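You operate a simulated robot arm through the tools that you are given. There is no shell and no other tool.

Carry out the task below with a simulated robot arm. There is one attempt and no reset: what you move stays moved.

JOB
Set the controls near the top of the steel bench. At the end: the carriage knob is turned to locked; the left stop knob is turned to locked; the right stop knob is turned to locked; the water box cover is set to open; whatever was shut is shut again. Leave all else as you found it, and nothing knocked over.
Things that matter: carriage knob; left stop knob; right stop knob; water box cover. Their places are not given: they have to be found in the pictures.

It is judged by the outcome, as a careful person would: the job done as asked, and still so three seconds after it is handed in. It fails if anything else is knocked over, pushed out of place, dropped, spilled or broken. A push-on lid holds only when it is set on centred and level and pressed home; a screw cap is set on level and turned clockwise until tight.

ROBOT AND FRAMES
A 7-joint arm with a two-finger parallel gripper, fixed in place. Base frame: the origin is at the foot of the arm, x ahead of it, y to its left, z up; the work surface is at about z = 0.8. Readings come in m, rad, newtons and seconds.
Its first joint turns from -2.601 to 2.601 rad. Payload 3.43 kg.
The tool frame sits at the grasp point between the pads (the TCP): z along the fingers, y along the line on which they close. The tips reach 0.03 m beyond it. Largest opening 0.094 m; finger width 0.028, thickness 0.01; the body of the gripper, 0.05 by 0.096 m, starts 0.055 m behind the TCP.
Orientation is that of the tool frame in the base frame, as [roll, pitch, yaw] about the fixed x, y, z axes, in that order (R = Rz(yaw) Ry(pitch) Rx(roll)). With the fingers straight down and closing along the base's y, the tool's x points along the base's -x, its y along +y and its z along -z.

CONTROLS
- The arm moves only by the tool move_arm. Its argument "targets" is a list of rows, each a list of 7 numbers: the shift along the tool's x, y, z in units of 30 mm (1.0 is 30 mm), then the turn, a rotation vector about the tool's x, y, z in units of 6 degrees (1.0 is 6 degrees), then the opening in per cent of the stroke, from 0 (shut) to 100 (fully open). In form: [[dx, dy, dz, wx, wy, wz, jaw], ...]. A call has 1 to 20 rows; each row shifts and turns the commanded pose from where the row before left it, along the tool's axes as they then stand. A call with a number of a shift or a turn outside -1 to 1 is refused whole. Rows are played at 5 a second. More than 0.05 m and 0.15 rad between two rows, or a gripper value outside its range, and nothing of the call is played. Where a pose cannot be reached the arm comes as near as it can. A force on the tool above 40 N (or 10 N above the force at the start of the call, whichever is more), or a blocked arm, ends the call early, and 0.2 s more pass. The fingers move at their own pace (about 0.045 m/s each) and stop on an object; they squeeze with about 22 N. The grip force told is the motor's: it shows also when the fingers shut on nothing. Time passes only in rows, and 0.2 s behind the last, so rows that do not move let the fingers close. The reply holds the time, the measured pose of the TCP, the force on the tool along the base axes, the opening and the grip force, in the units named above and with some noise, with the torque about the TCP (base axes, N m) and any sound that the robot's microphone picked up, and new pictures: "views" is both (left out), scene, wrist or none.
- Cameras (640 x 400 px; columns grow to the right, rows downward): "scene" is fixed at [0.0383, 0.4826, 1.582]; the picture's right is [-0.81, -0.59, 0.00], its down [-0.22, 0.29, -0.93] and it looks along [0.55, -0.75, -0.36] (base axes); focal length 367 px, centre (320, 200). "wrist" rides on the gripper at [0.076, 0.014, -0.103] in the tool frame; the picture's right is [-0.18, 0.98, 0.00], its down [-0.75, -0.14, -0.64] and it looks along [-0.63, -0.12, 0.77] (tool axes); focal length 243 px, centre (320, 200).
- measure_at(camera, pixels): there is no depth. For up to 12 entries [column, row, z] of the newest picture of that camera ("zoom" is the newest enlarged one), the place [x, y] in the base frame at which the ray of that pixel passes the height z, good to about 0.002 m, but the place of the scene camera against the robot may be out by one fixed shift of up to 0.025 m in any direction. The clock stands still meanwhile.
- zoom(camera, box): a new picture of the part [left, top, right, bottom] of that camera's present view, enlarged. The clock stands still meanwhile.
- finish_job(): hands the job in; it is judged then, once.

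Unless the task says otherwise, let go and move clear before handing in.

The tools are called as a command line: name --pt "numbers of a row" for each row, then --argument value for the rest, lists and objects as JSON in quotes. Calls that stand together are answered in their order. move_arm: Moves the arm, as the interface text tells. Its arguments: {"type":"object","properties":{"targets":{"type":"array","items":{"type":"array","items":{"type":"number"}}},"views":{"type":"string","enum":["both","scene","wrist","none"]}},"required":["targets"]} The other tools are called the same way: measure_at (camera, pixels) gives the place at which the rays of pixels pass given heights; zoom (camera, box) takes an enlarged picture of a part of a camera's view; finish_job () hands the job in.

At the start:

```text
clock: 0.0
ee_pos: [0.4218, -0.652, 1.1256]
orientation: [3.141, 0.001, 3.141]
wrist_force: [-0.1, 0.2, 0.5]
torque: [0.01, 0.0, -0.02]
gripper_width: 0.094
gripper_force: 0.0
```

scene: 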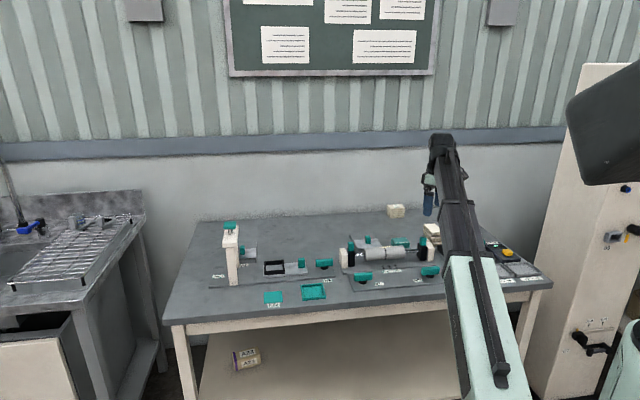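
wrist: 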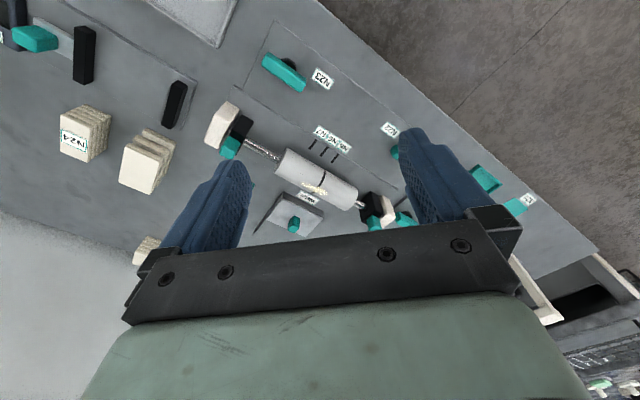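

The scene picture shows a bench with several teal controls (pixels around 230–440, 225–300). I'll zoom in to read labels before moving.

zoom --camera "scene" --box '[200, 200, 340, 310]'

zoom --camera "scene" --box '[320, 200, 460, 310]'

zoom --camera "wrist" --box '[190, 40, 430, 240]'

zoom --camera "wrist" --box '[0, 0, 240, 200]'

zoom --camera "scene" --box '[470, 220, 560, 300]'

```text
3.64 times, centred on (270, 255) of scene
```

zoom: 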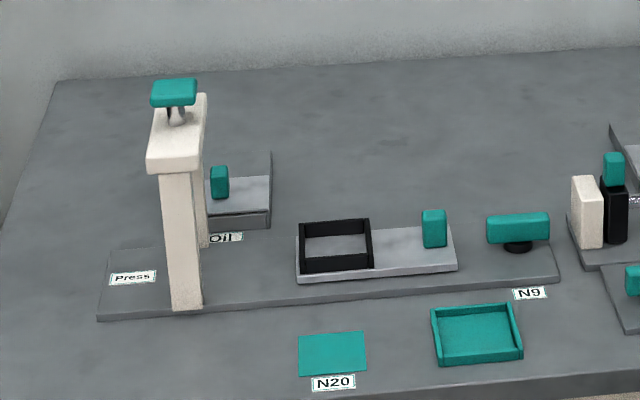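

```text
3.64 times, centred on (390, 255) of scene
```

zoom: 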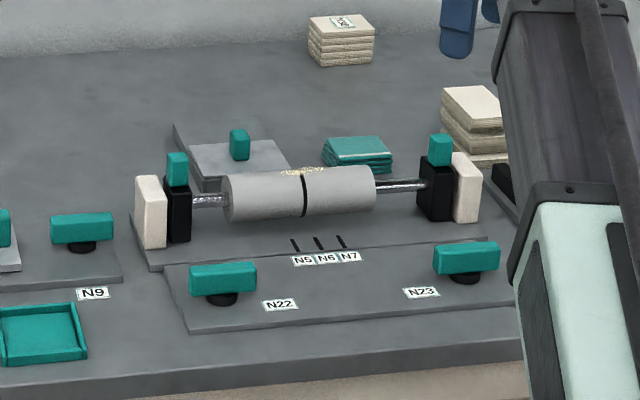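

```text
2.00 times, centred on (310, 140) of wrist
```

zoom: 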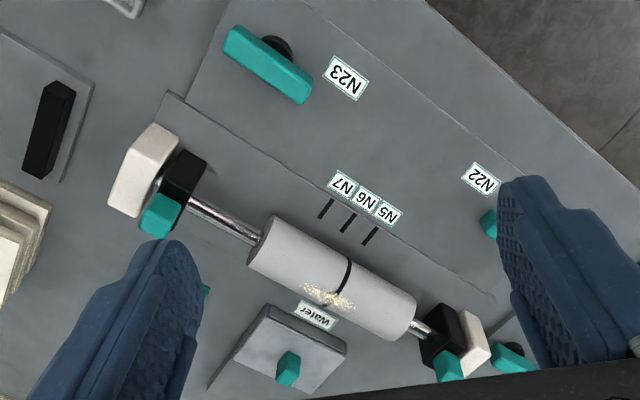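

```text
2.00 times, centred on (120, 100) of wrist
```

zoom: 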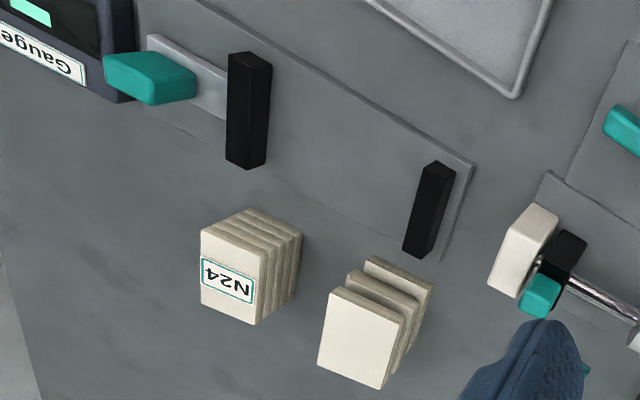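

```text
5.00 times, centred on (515, 260) of scene
```

zoom: 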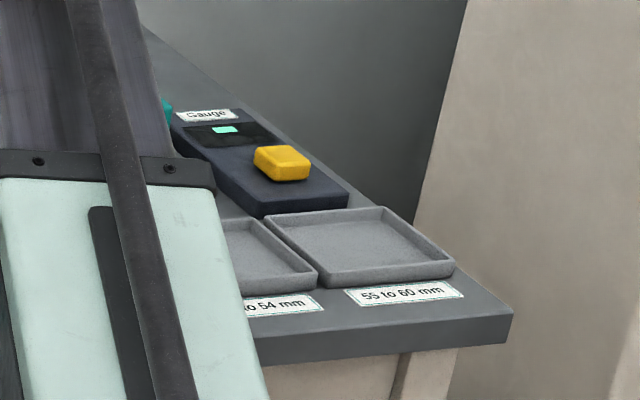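

The labels are codes (N9, N22, N23, N20, Water, Oil). I'll check the notice board for a key and look closer at the knobs.

zoom --camera "scene" --box '[225, 0, 335, 70]'

zoom --camera "scene" --box '[325, 0, 435, 70]'

zoom --camera "scene" --box '[340, 250, 450, 295]'

zoom --camera "scene" --box '[290, 245, 350, 290]'

zoom --camera "scene" --box '[220, 340, 270, 375]'

zoom --camera "scene" --box '[350, 225, 420, 265]'

```text
5.71 times, centred on (280, 35) of scene
```

zoom: 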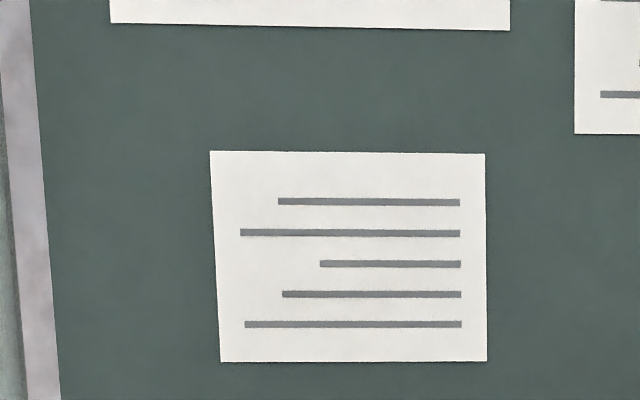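

```text
5.71 times, centred on (380, 35) of scene
```

zoom: 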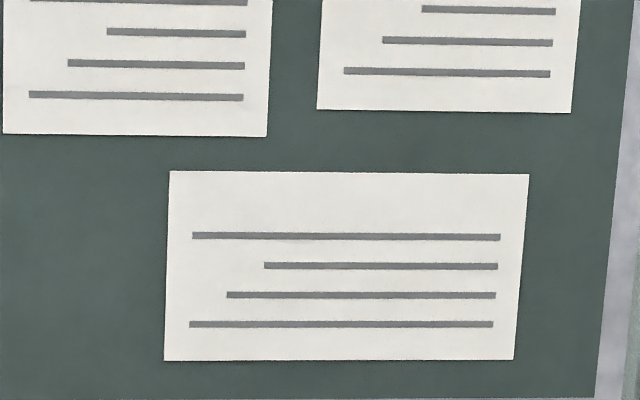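

```text
5.82 times, centred on (395, 272) of scene
```

zoom: 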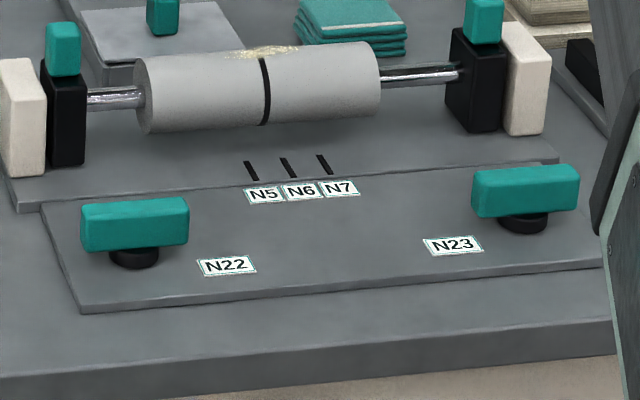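

```text
8.89 times, centred on (320, 268) of scene
```

zoom: 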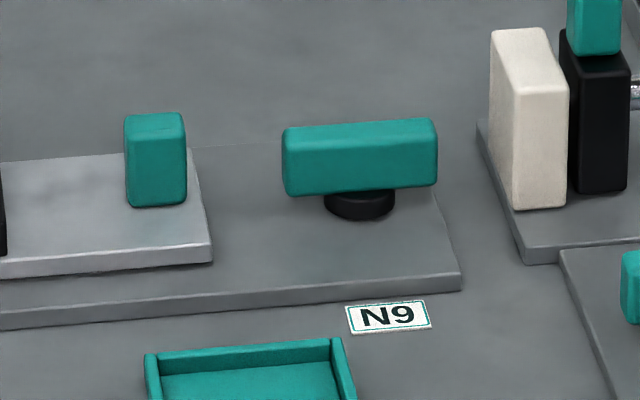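

```text
11.43 times, centred on (245, 358) of scene
```

zoom: 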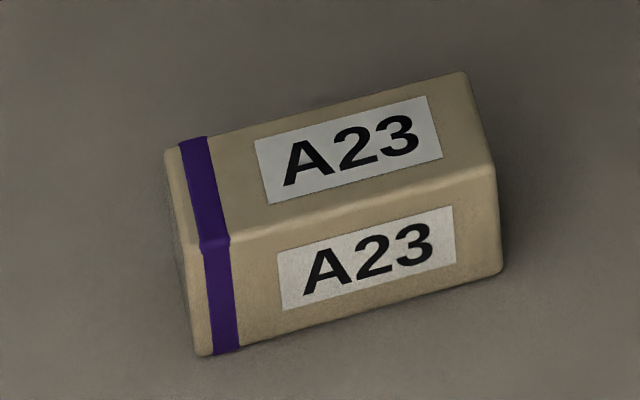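

```text
9.14 times, centred on (385, 245) of scene
```

zoom: 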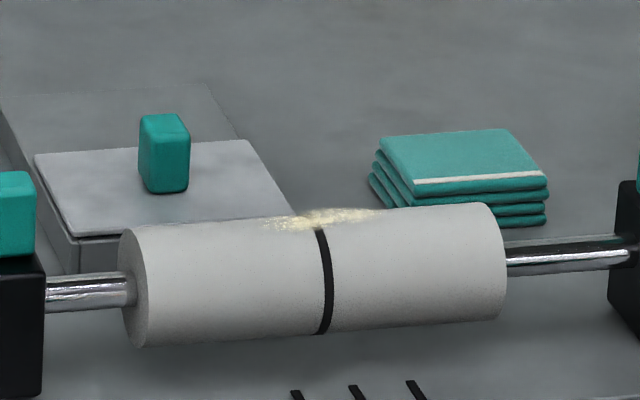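

There's no key on the board; the papers show only lines. I'll measure the knobs and boxes with the wrist camera, which is better tied to the robot, and with the scene camera too.

measure_at --camera "wrist" --pixels '[[285, 72, 0.84], [397, 152, 0.84], [293, 222, 0.84], [323, 80, 0.81], [231, 145, 0.87], [375, 225, 0.87], [403, 220, 0.84], [483, 178, 0.82]]'

measure_at --camera "scene" --pixels '[[324, 263, 0.84], [363, 275, 0.84], [430, 271, 0.84], [372, 241, 0.85], [358, 245, 0.87], [417, 241, 0.87], [163, 320, 0.8], [552, 282, 0.8], [195, 220, 0.8]]'

```text
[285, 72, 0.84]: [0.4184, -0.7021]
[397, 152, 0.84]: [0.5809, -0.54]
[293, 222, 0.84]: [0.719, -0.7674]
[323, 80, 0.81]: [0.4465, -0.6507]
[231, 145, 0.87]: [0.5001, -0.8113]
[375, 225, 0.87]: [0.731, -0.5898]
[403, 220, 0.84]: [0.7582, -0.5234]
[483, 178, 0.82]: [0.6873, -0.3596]
```

```text
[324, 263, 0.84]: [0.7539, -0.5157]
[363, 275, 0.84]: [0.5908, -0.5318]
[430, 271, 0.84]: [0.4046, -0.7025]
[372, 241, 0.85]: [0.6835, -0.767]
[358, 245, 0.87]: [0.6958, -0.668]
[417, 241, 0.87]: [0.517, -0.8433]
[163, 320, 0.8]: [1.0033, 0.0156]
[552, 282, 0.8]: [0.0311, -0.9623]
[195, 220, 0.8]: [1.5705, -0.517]
```

From the measurements, the knobs sit at roughly N9 (0.755,-0.52), N22 (0.585,-0.536) and N23 (0.412,-0.702), with their long axes along the bench at 45°. I'll move above N22, turn the jaw to close across the knob and look from there.

move_arm --pt "-0.78 0.55 0.6 0 0 0 100" --pt "-0.78 0.55 0.6 0 0 0 100" --pt "-0.78 0.55 0.6 0 0 0 100" --pt "-0.78 0.55 0.6 0 0 0 100" --pt "-0.78 0.55 0.6 0 0 0 100" --pt "-0.78 0.55 0.6 0 0 0 100" --pt "-0.76 0.57 0.6 0 0 0 100" --pt "0 0 0 0 0 -0.9375 100" --pt "0 0 0 0 0 -0.9375 100" --pt "0 0 0 0 0 -0.9375 100" --pt "0 0 0 0 0 -0.9375 100" --pt "0 0 0 0 0 -0.9375 100" --pt "0 0 0 0 0 -0.9375 100" --pt "0 0 0 0 0 -0.9375 100" --pt "0 0 0 0 0 -0.9375 100" --pt "0 0 0 0 0 0 100"

```text
clock: 3.4
ee_pos: [0.5851, -0.5346, 1.0013]
orientation: [-3.14, 0.001, -2.357]
wrist_force: [0.0, 0.4, 0.7]
torque: [-0.01, -0.01, -0.03]
gripper_width: 0.0941
gripper_force: 0.0
```

scene: 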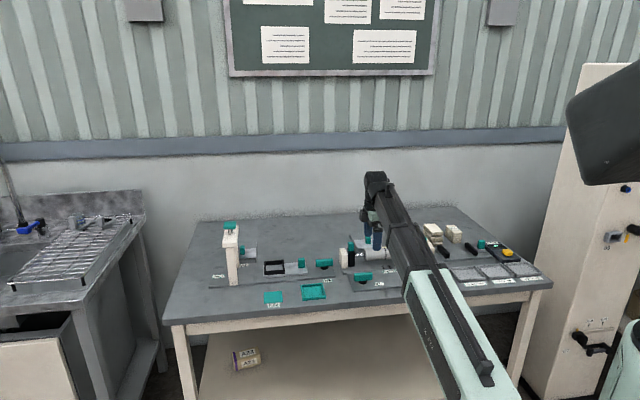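
wrist: 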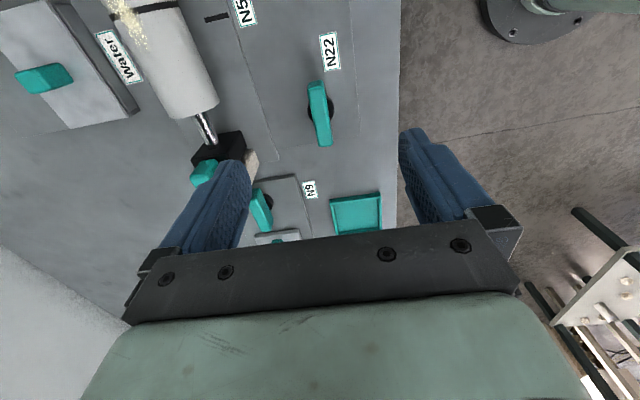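

The N22 knob shows at (320,113), right under the tool, and the Water box is at (60,70). I'll zoom in for details.

zoom --camera "wrist" --box '[180, 0, 400, 140]'

zoom --camera "wrist" --box '[0, 0, 220, 140]'

zoom --camera "wrist" --box '[180, 130, 400, 250]'

measure_at --camera "wrist" --pixels '[[317, 83, 0.84], [326, 146, 0.84], [311, 84, 0.84], [327, 83, 0.84], [257, 190, 0.84], [267, 229, 0.84], [45, 77, 0.85], [320, 110, 0.82]]'

```text
2.86 times, centred on (290, 70) of wrist
```

zoom: 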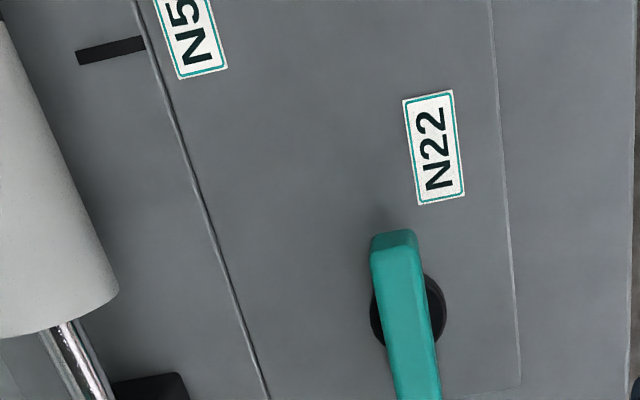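

```text
2.86 times, centred on (110, 70) of wrist
```

zoom: 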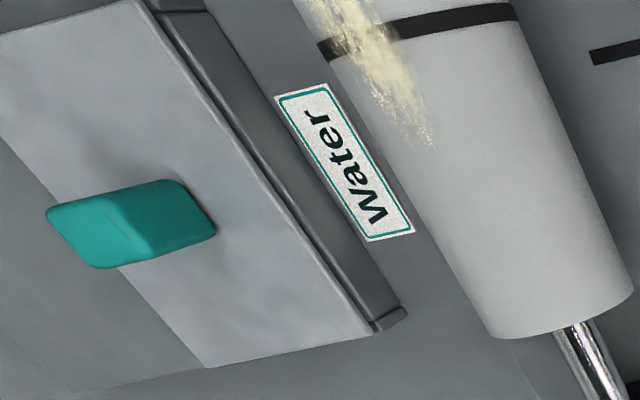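

```text
2.91 times, centred on (290, 190) of wrist
```

zoom: 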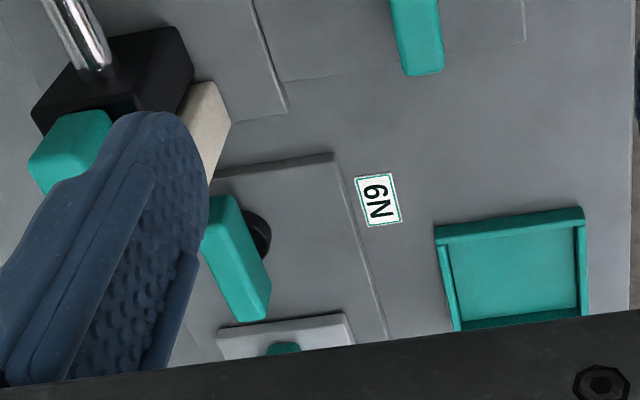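

```text
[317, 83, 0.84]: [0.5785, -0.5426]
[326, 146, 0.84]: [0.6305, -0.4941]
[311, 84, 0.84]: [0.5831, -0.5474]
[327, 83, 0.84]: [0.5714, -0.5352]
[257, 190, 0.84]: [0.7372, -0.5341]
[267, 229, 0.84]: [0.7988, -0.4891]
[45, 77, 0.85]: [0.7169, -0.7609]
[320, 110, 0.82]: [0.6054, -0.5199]
```

N22's handle runs from about (0.575,-0.541) to (0.63,-0.494), so its centre is near (0.603,-0.518). I'll centre over it and drop to z≈0.92 to refine that.

move_arm --pt "-0.41 0 0 0 0 0 70" --pt "-0.41 0 0 0 0 0 70" --pt "0 0 0.9 0 0 0 70" --pt "0 0 0.9 0 0 0 70" --pt "0 0 0.9 0 0 0 70" --pt "0 0 0 0 0 0 70"

```text
clock: 4.8
ee_pos: [0.6044, -0.5169, 0.9202]
orientation: [3.141, 0.0, -2.356]
wrist_force: [-0.5, -0.2, -0.8]
torque: [0.01, 0.01, -0.01]
gripper_width: 0.0657
gripper_force: 0.1
```

scene: 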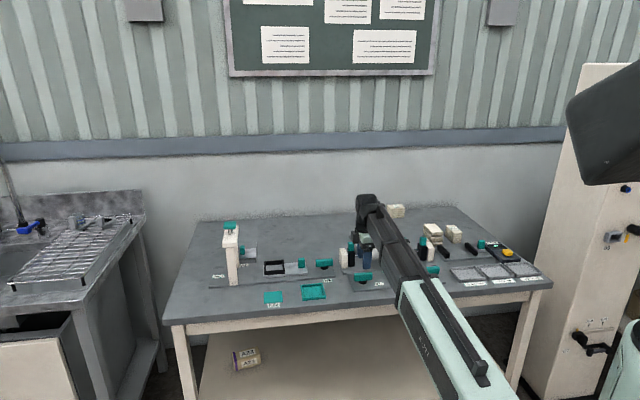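
wrist: 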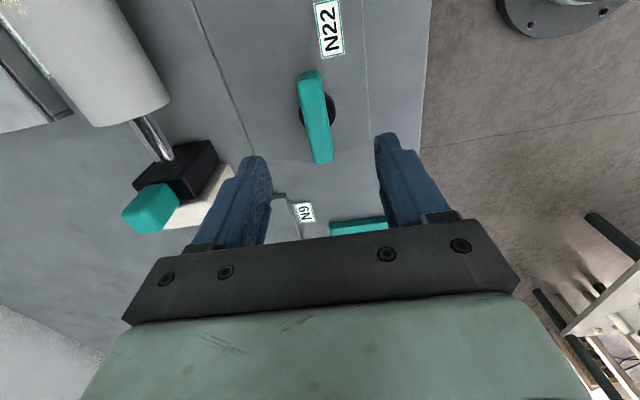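

zoom --camera "wrist" --box '[260, 50, 370, 180]'

zoom --camera "scene" --box '[325, 230, 405, 300]'

measure_at --camera "wrist" --pixels '[[310, 72, 0.84], [323, 163, 0.84], [310, 72, 0.83], [323, 163, 0.83], [310, 72, 0.85], [323, 163, 0.85], [320, 108, 0.81], [317, 116, 0.84]]'

```text
3.08 times, centred on (315, 115) of wrist
```

zoom: 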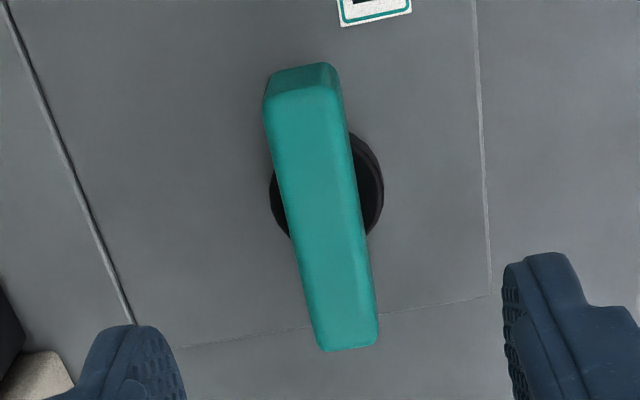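

```text
5.71 times, centred on (365, 265) of scene
```

zoom: 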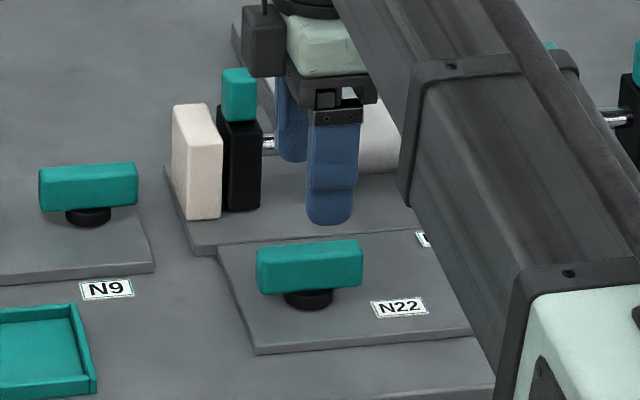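

```text
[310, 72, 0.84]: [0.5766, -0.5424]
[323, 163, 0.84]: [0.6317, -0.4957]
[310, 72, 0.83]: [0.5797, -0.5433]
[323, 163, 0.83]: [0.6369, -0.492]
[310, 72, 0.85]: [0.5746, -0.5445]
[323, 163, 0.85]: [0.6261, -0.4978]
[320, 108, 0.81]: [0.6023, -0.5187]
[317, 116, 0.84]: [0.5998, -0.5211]
```

The handle top is near z≈0.842, centred at (0.603,-0.519), and the black hub beneath it is wider. I'll bring the tips to z≈0.822, just above the hub, and close.

move_arm --pt "0.08 0 0.76 0 0 0 50" --pt "0 0 0.76 0 0 0 50" --pt "0 0 0.75 0 0 0 50" --pt "0 0 0 0 0 0 50" --pt "0 0 0 0 0 0 0" --pt "0 0 0 0 0 0 0" --pt "0 0 0 0 0 0 0" --pt "0 0 0 0 0 0 0"

```text
clock: 6.6
ee_pos: [0.6026, -0.5217, 0.8513]
orientation: [-3.135, 0.0, -2.355]
wrist_force: [20.0, -20.8, 23.1]
torque: [-0.07, 0.07, 0.11]
gripper_width: 0.0183
gripper_force: 22.2
```

scene: 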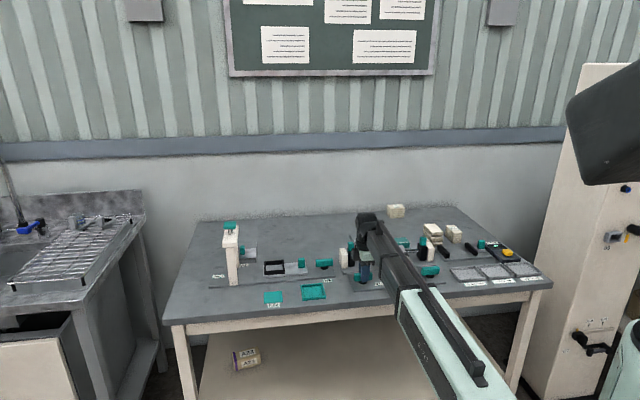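
wrist: 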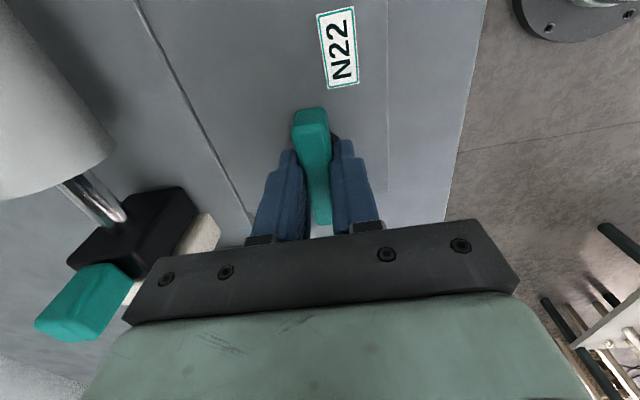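

The grip is on (width 18 mm) but there is a ~28 N side force along +v and 23 N upward, so the knob centre is a few mm further back. I'll relieve that by shifting the commanded pose.

move_arm --pt "0 -0.08 -0.05 0 0 0 0" --pt "0 0 0 0 0 0 0" --views "wrist"

```text
clock: 7.2
ee_pos: [0.6035, -0.5203, 0.8507]
orientation: [-3.14, -0.002, -2.356]
wrist_force: [18.8, -14.1, 6.8]
torque: [-0.24, 0.44, 0.12]
gripper_width: 0.0179
gripper_force: 45.2
```

wrist: 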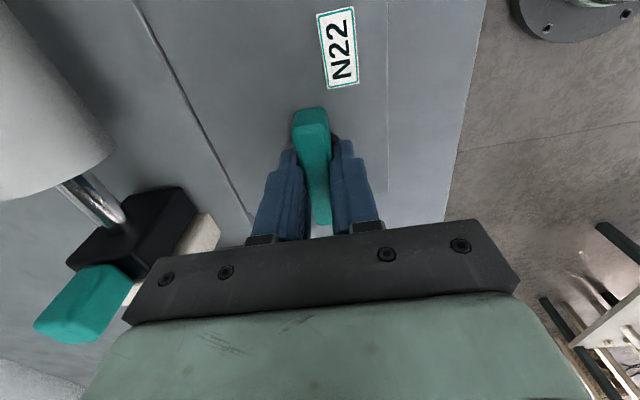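

The side force is still about 23 N along +v but upward force has dropped. One more small shift.

move_arm --pt "0 -0.08 0 0 0 0 0" --pt "0 0 0 0 0 0 0" --pt "0 0 0 0 0 0 0" --views "none"

```text
clock: 8.0
ee_pos: [0.6033, -0.5209, 0.851]
orientation: [3.137, -0.001, -2.356]
wrist_force: [-0.5, 9.0, -21.0]
torque: [-0.92, -0.58, 0.1]
gripper_width: 0.0178
gripper_force: 45.1
```

Lateral force is mostly relieved. Now a small clockwise test turn (positive about the tool z) to see which way the knob yields.

move_arm --pt "0 0.02 0.03 0 0 0 0" --pt "0 0 0 0 0 0.5 0" --pt "0 0 0 0 0 0.5 0" --pt "0 0 0 0 0 0 0" --views "none"

```text
clock: 9.0
ee_pos: [0.6029, -0.5214, 0.8509]
orientation: [3.138, -0.001, -2.462]
wrist_force: [-10.1, 8.4, -17.8]
torque: [0.06, 0.0, 1.47]
gripper_width: 0.0206
gripper_force: 45.1
```

The width grew from 17.8 to 20.6 mm with 1.47 N·m resistance, so the knob does not turn clockwise. I'll test the other way.

move_arm --pt "0 0 0 0 0 -0.5 0" --pt "0 0 0 0 0 -0.5 0" --pt "0 0 0 0 0 -0.5 0" --pt "0 0 0 0 0 -0.5 0" --pt "0 0 0 0 0 0 0" --views "wrist"

```text
clock: 10.2
ee_pos: [0.6041, -0.5207, 0.8519]
orientation: [3.141, 0.0, -2.251]
wrist_force: [-7.7, 15.5, -9.9]
torque: [0.03, 0.13, 0.1]
gripper_width: 0.0178
gripper_force: 45.0
```

wrist: 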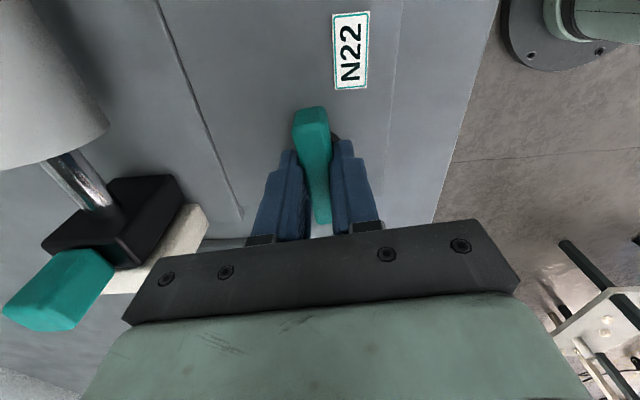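

It turns freely counter-clockwise (width 17.8 mm, torque 0.1 N·m), so it was against its clockwise stop. I'll continue counter-clockwise in steps while watching the forces.

move_arm --pt "0 0 0 0 0 -0.7 0" --pt "0 0 0 0 0 -0.7 0" --pt "0 0 0 0 0 -0.7 0" --pt "0 0 0 0 0 -0.7 0" --pt "0 0 0 0 0 -0.7 0" --pt "0 0 0 0 0 -0.7 0" --pt "0 0 0 0 0 0 0" --views "wrist"

```text
clock: 11.8
ee_pos: [0.603, -0.5199, 0.8509]
orientation: [-3.141, -0.001, -1.812]
wrist_force: [-2.7, 15.4, -16.7]
torque: [0.7, -0.22, 0.01]
gripper_width: 0.0179
gripper_force: 44.7
```

wrist: 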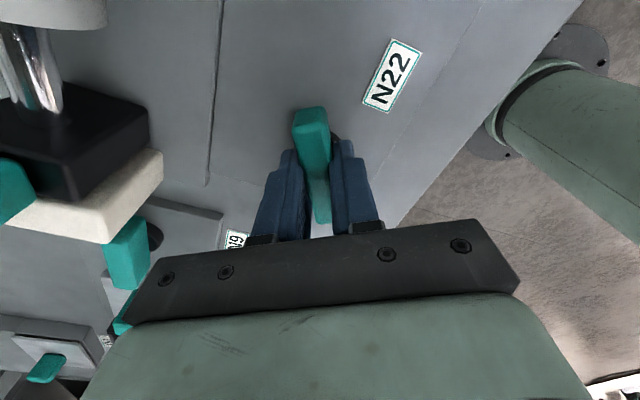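

The knob follows the fingers (31° so far). I'll continue counter-clockwise.

move_arm --pt "0 0 0.03 0 0 -0.7 0" --pt "0 0 0 0 0 -0.7 0" --pt "0 0 0 0 0 -0.7 0" --pt "0 0 0 0 0 -0.7 0" --pt "0 0 0 0 0 -0.7 0" --pt "0 0 0 0 0 -0.7 0" --pt "0 0 0 0 0 -0.7 0" --pt "0 0 0 0 0 0 0" --views "wrist"

```text
clock: 13.6
ee_pos: [0.6052, -0.5216, 0.8522]
orientation: [-3.138, -0.001, -1.297]
wrist_force: [24.0, 9.9, 28.7]
torque: [0.37, 0.36, -0.09]
gripper_width: 0.018
gripper_force: 45.2
```

wrist: 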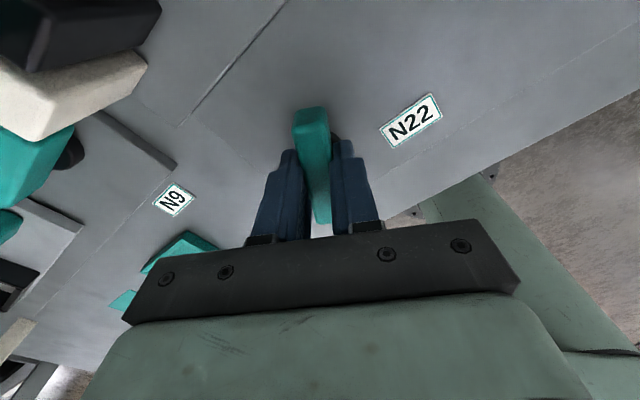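

60° turned and torque is low, but force is building (24,10,29). I'll relieve that slightly and keep turning.

move_arm --pt "0 -0.04 -0.03 0 0 0 0" --pt "0 0 0 0 0 -0.6 0" --pt "0 0 0 0 0 -0.6 0" --pt "0 0 0 0 0 -0.6 0" --pt "0 0 0 0 0 -0.6 0" --pt "0 0 0 0 0 -0.6 0" --pt "0 0 0 0 0 -0.6 0" --pt "0 0 0 0 0 0 0" --views "wrist"

```text
clock: 15.4
ee_pos: [0.6051, -0.5202, 0.8506]
orientation: [-3.138, -0.001, -0.922]
wrist_force: [25.3, 4.4, 13.5]
torque: [-0.29, -0.26, -0.05]
gripper_width: 0.0178
gripper_force: 44.9
```

wrist: 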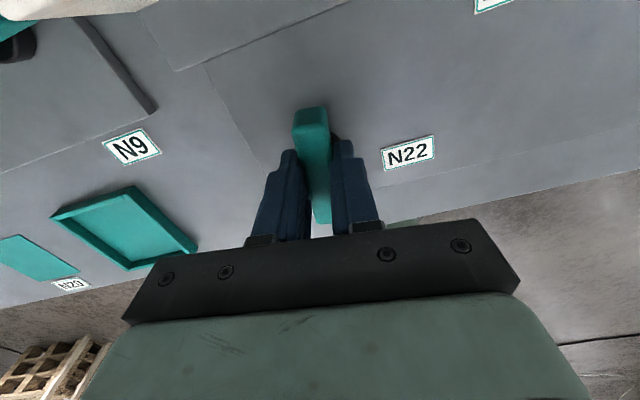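

82° turned so far. I'll go on toward 90° and see whether an end stop shows.

move_arm --pt "0 -0.03 0 0 0 -0.4 0" --pt "0 0 0 0 0 -0.4 0" --pt "0 0 0 0 0 -0.4 0" --pt "0 0 0 0 0 0 0" --views "none"

move_arm --pt "0 0 0 0 0 -0.4 0" --pt "0 0 0 0 0 -0.4 0" --pt "0 0 0 0 0 0 0" --views "wrist"

```text
clock: 16.4
ee_pos: [0.6065, -0.5222, 0.8514]
orientation: [3.14, 0.0, -0.884]
wrist_force: [16.9, -6.9, 9.7]
torque: [0.41, -0.32, -0.02]
gripper_width: 0.0181
gripper_force: 45.5
out of reach, approached as far as the arm can: row 3
```

```text
clock: 17.2
ee_pos: [0.606, -0.5206, 0.8519]
orientation: [-3.142, 0.0, -0.884]
wrist_force: [14.0, -11.1, 9.6]
torque: [0.24, -0.19, -0.02]
gripper_width: 0.0178
gripper_force: 45.1
out of reach, approached as far as the arm can: row 2
```

wrist: 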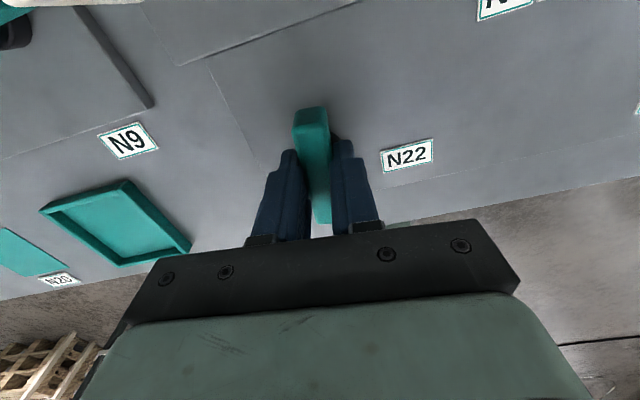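

The wrist joint limit came at 84°, and the knob was still free (torque ≈0). I'll let go, lift and look.

move_arm --pt "0 0 0 0 0 0 50" --pt "0 0 0 0 0 0 50" --pt "0 0 0 0 0 0 50" --pt "0 0 -0.9 0 0 0 50" --pt "0 0 -0.9 0 0 0 50" --pt "0 0 -0.9 0 0 0 50" --pt "0 0 0 0 0 0 50"

```text
clock: 18.8
ee_pos: [0.6071, -0.5203, 0.9329]
orientation: [-3.141, 0.0, -0.885]
wrist_force: [0.0, -0.4, 1.0]
torque: [-0.05, -0.02, 0.01]
gripper_width: 0.0468
gripper_force: 0.1
```

scene: 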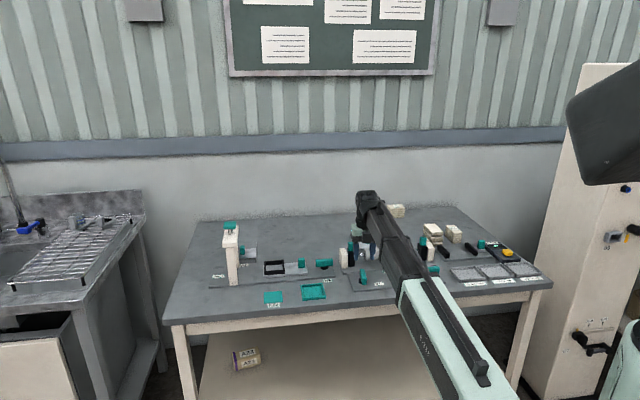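
wrist: 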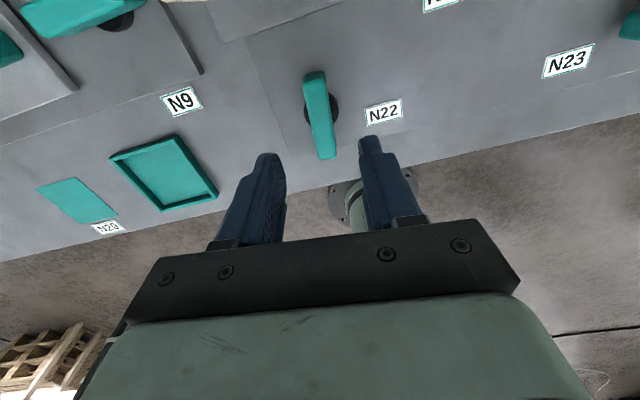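

The knob now points across the bench (~84°). I'll turn the wrist back 180° clear of it and regrip to finish the turn to its stop.

move_arm --pt "0 0 0 0 0 1 50" --pt "0 0 0 0 0 1 50" --pt "0 0 0 0 0 1 50" --pt "0 0 0 0 0 1 50" --pt "0 0 0 0 0 1 50" --pt "0 0 0 0 0 1 50" --pt "0 0 0 0 0 1 50" --pt "0 0 0 0 0 1 50" --pt "0 0 0 0 0 1 50" --pt "0 0 0 0 0 1 50" --pt "0 0 0 0 0 1 50" --pt "0 0 0 0 0 1 50" --pt "0 0 0 0 0 1 50" --pt "0 0 0 0 0 1 50" --pt "0 0 0 0 0 1 50" --views "none"

move_arm --pt "0 0 0 0 0 1 50" --pt "0 0 0 0 0 1 50" --pt "0 0 0 0 0 1 50" --pt "0 0 0 0 0 1 50" --pt "0 0 0 0 0 1 50" --pt "0 0 0 0 0 1 50" --pt "0 0 0 0 0 1 50" --pt "0 0 0 0 0 1 50" --pt "0 0 0 0 0 1 50" --pt "0 0 0 0 0 1 50" --pt "0 0 0 0 0 1 50" --pt "0 0 0 0 0 1 50" --pt "0 0 0 0 0 1 50" --pt "0 0 0 0 0 1 50" --pt "0 0 0 0 0 1 50" --pt "0 0 0 0 0 0 50" --views "both"

```text
clock: 22.0
ee_pos: [0.6052, -0.5205, 0.9319]
orientation: [-3.141, -0.001, -2.457]
wrist_force: [0.2, -0.1, 0.8]
torque: [-0.01, 0.0, 0.0]
gripper_width: 0.0469
gripper_force: 0.1
```

```text
clock: 25.4
ee_pos: [0.6053, -0.5195, 0.933]
orientation: [3.141, -0.001, 2.255]
wrist_force: [-0.1, -0.1, 0.4]
torque: [0.0, 0.0, -0.01]
gripper_width: 0.0471
gripper_force: 0.1
```

scene: 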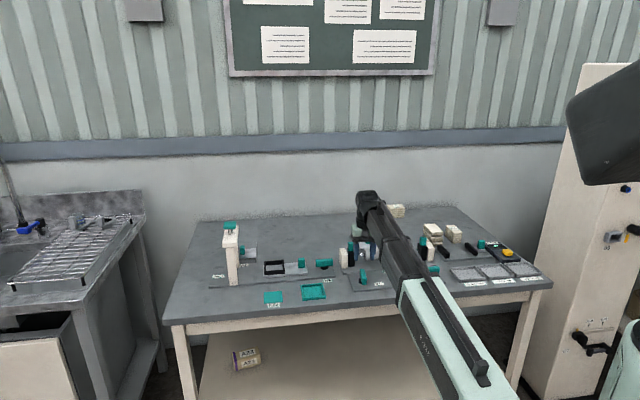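
wrist: 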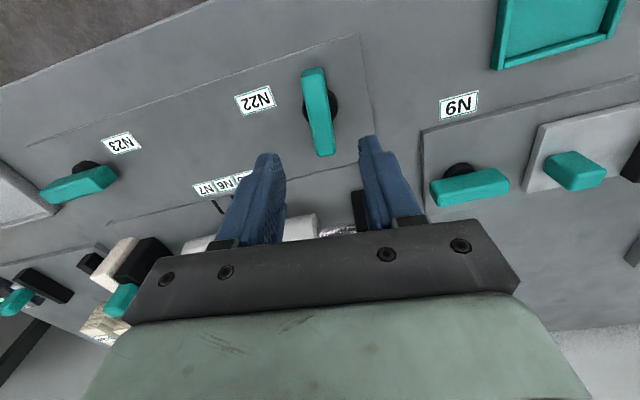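

Good view: N22's handle spans (313,68) to (325,155). I'll check its centre in this view before regripping.

measure_at --camera "wrist" --pixels '[[313, 70, 0.842], [325, 156, 0.842], [319, 112, 0.842]]'

zoom --camera "wrist" --box '[260, 30, 380, 170]'

```text
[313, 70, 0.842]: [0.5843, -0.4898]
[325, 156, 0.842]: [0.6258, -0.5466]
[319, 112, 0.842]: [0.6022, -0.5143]
```

```text
2.86 times, centred on (320, 100) of wrist
```

zoom: 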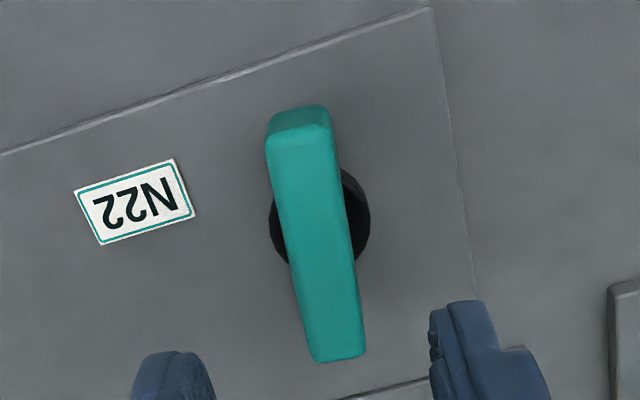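

Centre is (0.605,-0.518), which matches the tool. I'll descend, grip, and turn counter-clockwise in small steps.

move_arm --pt "0 0 0.9 0 0 0 50" --pt "0 0 0.9 0 0 0 50" --pt "0 0 0.86 0 0 0 50" --pt "0 0 0 0 0 0 30" --pt "0 0 0 0 0 0 0" --pt "0 0 0 0 0 0 0" --pt "0 0 0 0 0 0 0" --views "none"

move_arm --pt "0 0 0 0 0 -0.5 0" --pt "0 0 0 0 0 -0.5 0" --pt "0 0 0 0 0 0 0" --views "wrist"

```text
clock: 27.0
ee_pos: [0.6058, -0.5206, 0.8524]
orientation: [3.139, 0.0, 2.258]
wrist_force: [9.6, 9.1, -3.2]
torque: [-0.15, -0.33, 0.01]
gripper_width: 0.018
gripper_force: 45.3
```

```text
clock: 27.8
ee_pos: [0.6056, -0.5199, 0.8526]
orientation: [3.14, 0.001, 2.363]
wrist_force: [12.7, 8.5, -8.2]
torque: [0.02, -0.49, -1.29]
gripper_width: 0.0179
gripper_force: 44.7
```

wrist: 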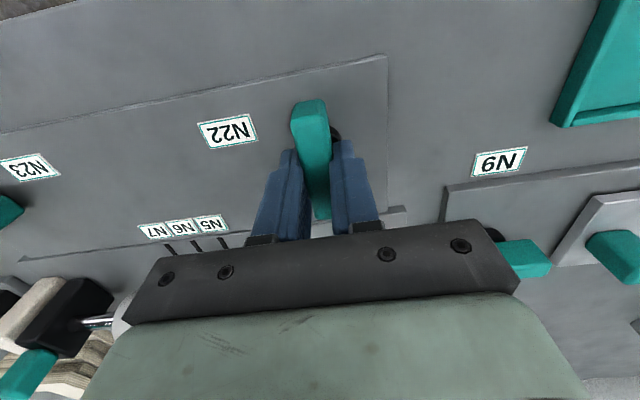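

Yaw 2.363 is a full 90° turn and a firm stop now resists (-1.29 N·m), so N22 is at its other end. I'll release, lift, turn the wrist 90° for the next grip and travel to N23.

move_arm --pt "0 0 0 0 0 0.4 0" --pt "0 0 0 0 0 0 50" --pt "0 0 0 0 0 0 50" --pt "0 0 0 0 0 0 50" --pt "0 0 -0.9 0 0 0 50" --pt "0 0 -0.9 0 0 0 50" --pt "0 0 -0.9 0 0 0 50" --pt "0 0 0 0 0 0 50" --views "wrist"

move_arm --pt "0 0 0 0 0 0.98 50" --pt "0 0 0 0 0 0.98 50" --pt "0 0 0 0 0 0.98 50" --pt "0 0 0 0 0 0.98 50" --pt "0 0 0 0 0 0.98 50" --pt "0 0 0 0 0 0.98 50" --pt "0 0 0 0 0 0.98 50" --pt "0 0 0 0 0 0.98 50" --pt "0 0 0 0 0 0.98 50" --pt "0 0 0 0 0 0.98 50" --pt "0 0 0 0 0 0.98 50" --pt "0 0 0 0 0 0.98 50" --pt "0 0 0 0 0 0.98 50" --pt "0 0 0 0 0 0.98 50" --pt "0 0 0 0 0 0.98 50" --pt "0 0 0 0 0 0 50" --views "both"

```text
clock: 29.6
ee_pos: [0.6064, -0.5219, 0.9353]
orientation: [3.141, 0.0, 2.32]
wrist_force: [0.1, 0.3, -0.2]
torque: [0.0, -0.01, 0.0]
gripper_width: 0.0468
gripper_force: 0.1
```

wrist: 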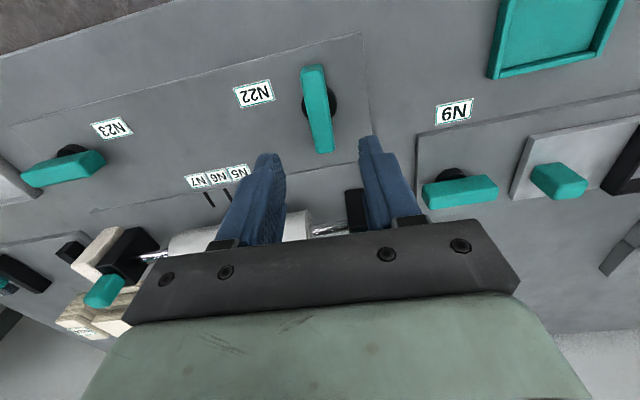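

```text
clock: 33.0
ee_pos: [0.6042, -0.5208, 0.9343]
orientation: [-3.14, 0.001, 0.779]
wrist_force: [0.5, -0.3, -0.9]
torque: [0.0, 0.01, -0.05]
gripper_width: 0.0471
gripper_force: 0.1
```

scene: 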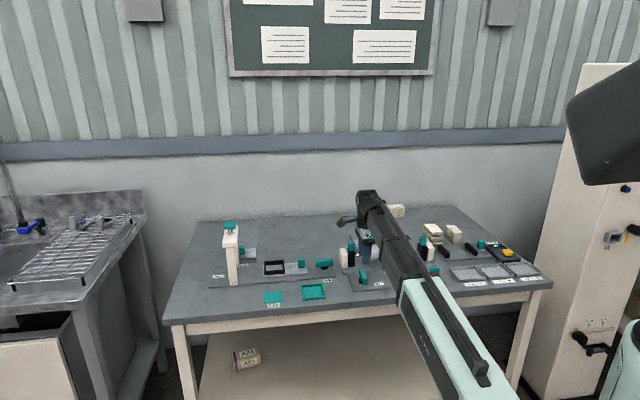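
wrist: 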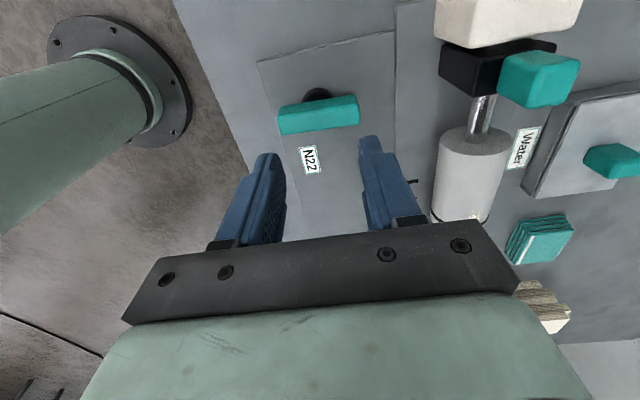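

N22 is now across the bench (handle at (318,114)). I'll travel along the bench to N23.

move_arm --pt "-0.94 0 0 0 0 0 50" --pt "-0.94 0 0 0 0 0 50" --pt "-0.94 0 0 0 0 0 50" --pt "-0.94 0 0 0 0 0 50" --pt "-0.94 0 0 0 0 0 50" --pt "-0.94 0 0 0 0 0 50" --pt "-0.94 0 0 0 0 0 50" --pt "-0.94 0 0 0 0 0 50" --pt "-0.94 0 0 0 0 0 50" --pt "0 0 0 0 0 -0.05 50" --pt "0 0 0 0 0 0 50" --views "both"

```text
clock: 35.4
ee_pos: [0.4252, -0.6987, 0.9334]
orientation: [-3.142, 0.0, 0.786]
wrist_force: [-0.1, 0.3, 0.2]
torque: [-0.02, -0.04, 0.02]
gripper_width: 0.0468
gripper_force: 0.1
```

scene: 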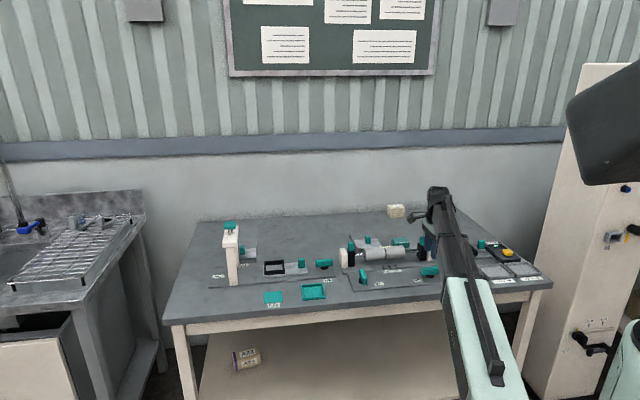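
wrist: 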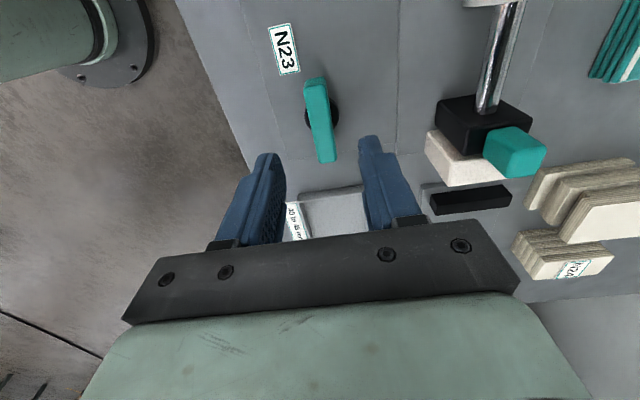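

N23's handle spans (315,78) to (325,163). I'll measure its centre.

measure_at --camera "wrist" --pixels '[[314, 79, 0.842], [325, 163, 0.842]]'

zoom --camera "scene" --box '[320, 220, 460, 300]'

```text
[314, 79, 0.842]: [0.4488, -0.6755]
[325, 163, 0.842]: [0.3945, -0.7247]
```

```text
4.57 times, centred on (390, 260) of scene
```

zoom: 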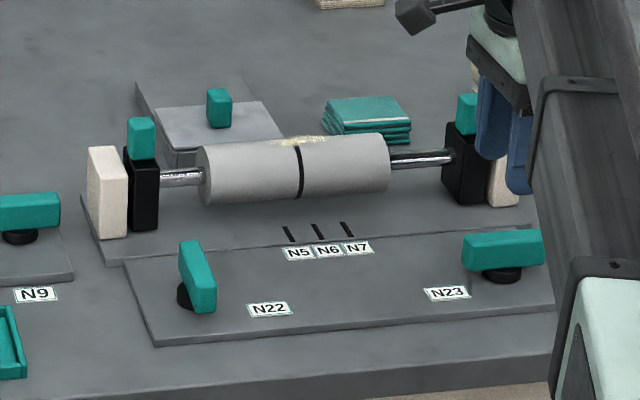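

Centre is about (0.422,-0.700). I'll descend, grip, and test counter-clockwise.

move_arm --pt "-0.11 0 0.9 0 0 0 50" --pt "0 0 0.9 0 0 0 50" --pt "0 0 0.88 0 0 0 50" --pt "0 0 0 0 0 0 30" --pt "0 0 0 0 0 0 0" --pt "0 0 0 0 0 0 0" --pt "0 0 0 0 0 0 0" --views "wrist"

```text
clock: 37.0
ee_pos: [0.4231, -0.7003, 0.8512]
orientation: [3.141, -0.002, 0.785]
wrist_force: [5.3, -6.3, -0.4]
torque: [-0.07, 0.06, 0.02]
gripper_width: 0.0178
gripper_force: 45.1
```

wrist: 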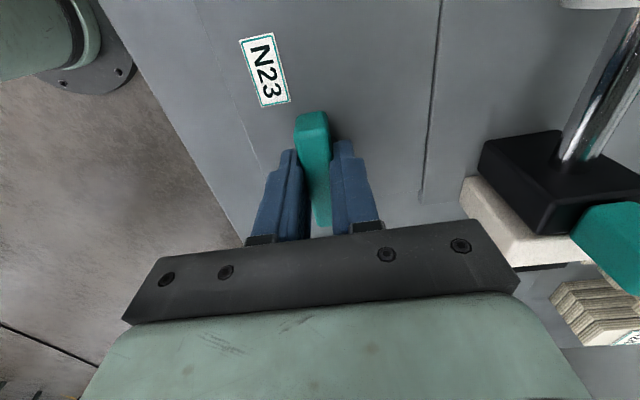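

Gripped cleanly with low forces. A small counter-clockwise test turn next.

move_arm --pt "0 0 0 0 0 -0.5 0" --pt "0 0 0 0 0 -0.5 0" --pt "0 0 0 0 0 0 0" --views "none"

```text
clock: 37.8
ee_pos: [0.4239, -0.7019, 0.8512]
orientation: [-3.14, 0.0, 0.892]
wrist_force: [6.7, 7.0, -13.4]
torque: [-1.08, 0.4, 0.03]
gripper_width: 0.0182
gripper_force: 44.6
```

It turns freely the same way (torque 0.03 N·m). I'll continue to 90°.

move_arm --pt "0 0 0.02 0 0 -0.7 0" --pt "0 0 0 0 0 -0.7 0" --pt "0 0 0 0 0 -0.7 0" --pt "0 0 0 0 0 -0.7 0" --pt "0 0 0 0 0 -0.7 0" --pt "0 0 0 0 0 -0.7 0" --pt "0 0 0 0 0 -0.7 0" --pt "0 0 0 0 0 -0.7 0" --pt "0 0 0 0 0 -0.7 0" --pt "0 0 0 0 0 -0.7 0" --views "none"

move_arm --pt "0 0 0 0 0 -0.7 0" --pt "0 0 0 0 0 -0.7 0" --pt "0 0 0 0 0 -0.7 0" --pt "0 0 0 0 0 -0.7 0" --pt "0 0 0 0 0 -0.7 0" --pt "0 0 0 0 0 -0.7 0" --pt "0 0 0 0 0 -0.7 0" --pt "0 0 0 0 0 -0.7 0" --pt "0 0 0 0 0 -0.7 0" --pt "0 0 0 0 0 -0.7 0" --pt "0 0 0 0 0 0 0" --views "wrist"

```text
clock: 40.0
ee_pos: [0.4213, -0.699, 0.8534]
orientation: [-3.137, -0.005, 1.625]
wrist_force: [-23.8, 27.7, -16.6]
torque: [0.1, -0.46, -0.11]
gripper_width: 0.0179
gripper_force: 45.2
```

```text
clock: 42.4
ee_pos: [0.4186, -0.702, 0.8546]
orientation: [-3.134, -0.006, 2.357]
wrist_force: [-43.5, 0.1, -1.8]
torque: [1.03, 0.59, -0.19]
gripper_width: 0.0176
gripper_force: 44.7
```

wrist: 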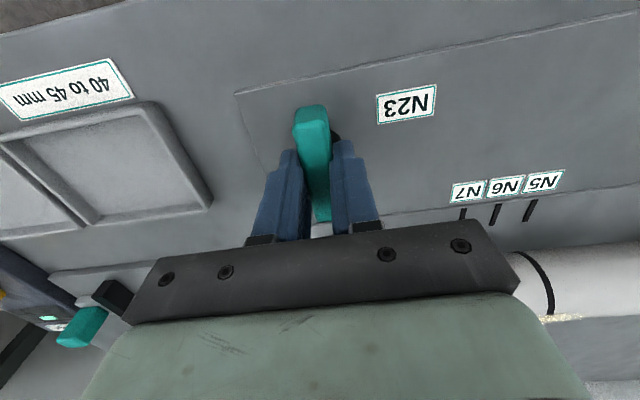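

Yaw is 2.357 (90°), with -43 N sideways from slight off-centre. I'll relieve it and nudge to feel the stop.

move_arm --pt "0.06 -0.06 0 0 0 0 0" --pt "0.02 -0.04 0 0 0 0 0" --pt "0 0 0 0 0 -0.5 0" --pt "0 0 0 0 0 0 0" --views "none"

```text
clock: 43.4
ee_pos: [0.4201, -0.7023, 0.8543]
orientation: [3.141, 0.002, 2.411]
wrist_force: [-10.0, -1.3, -1.7]
torque: [0.53, 0.82, -1.46]
gripper_width: 0.0194
gripper_force: 44.9
```

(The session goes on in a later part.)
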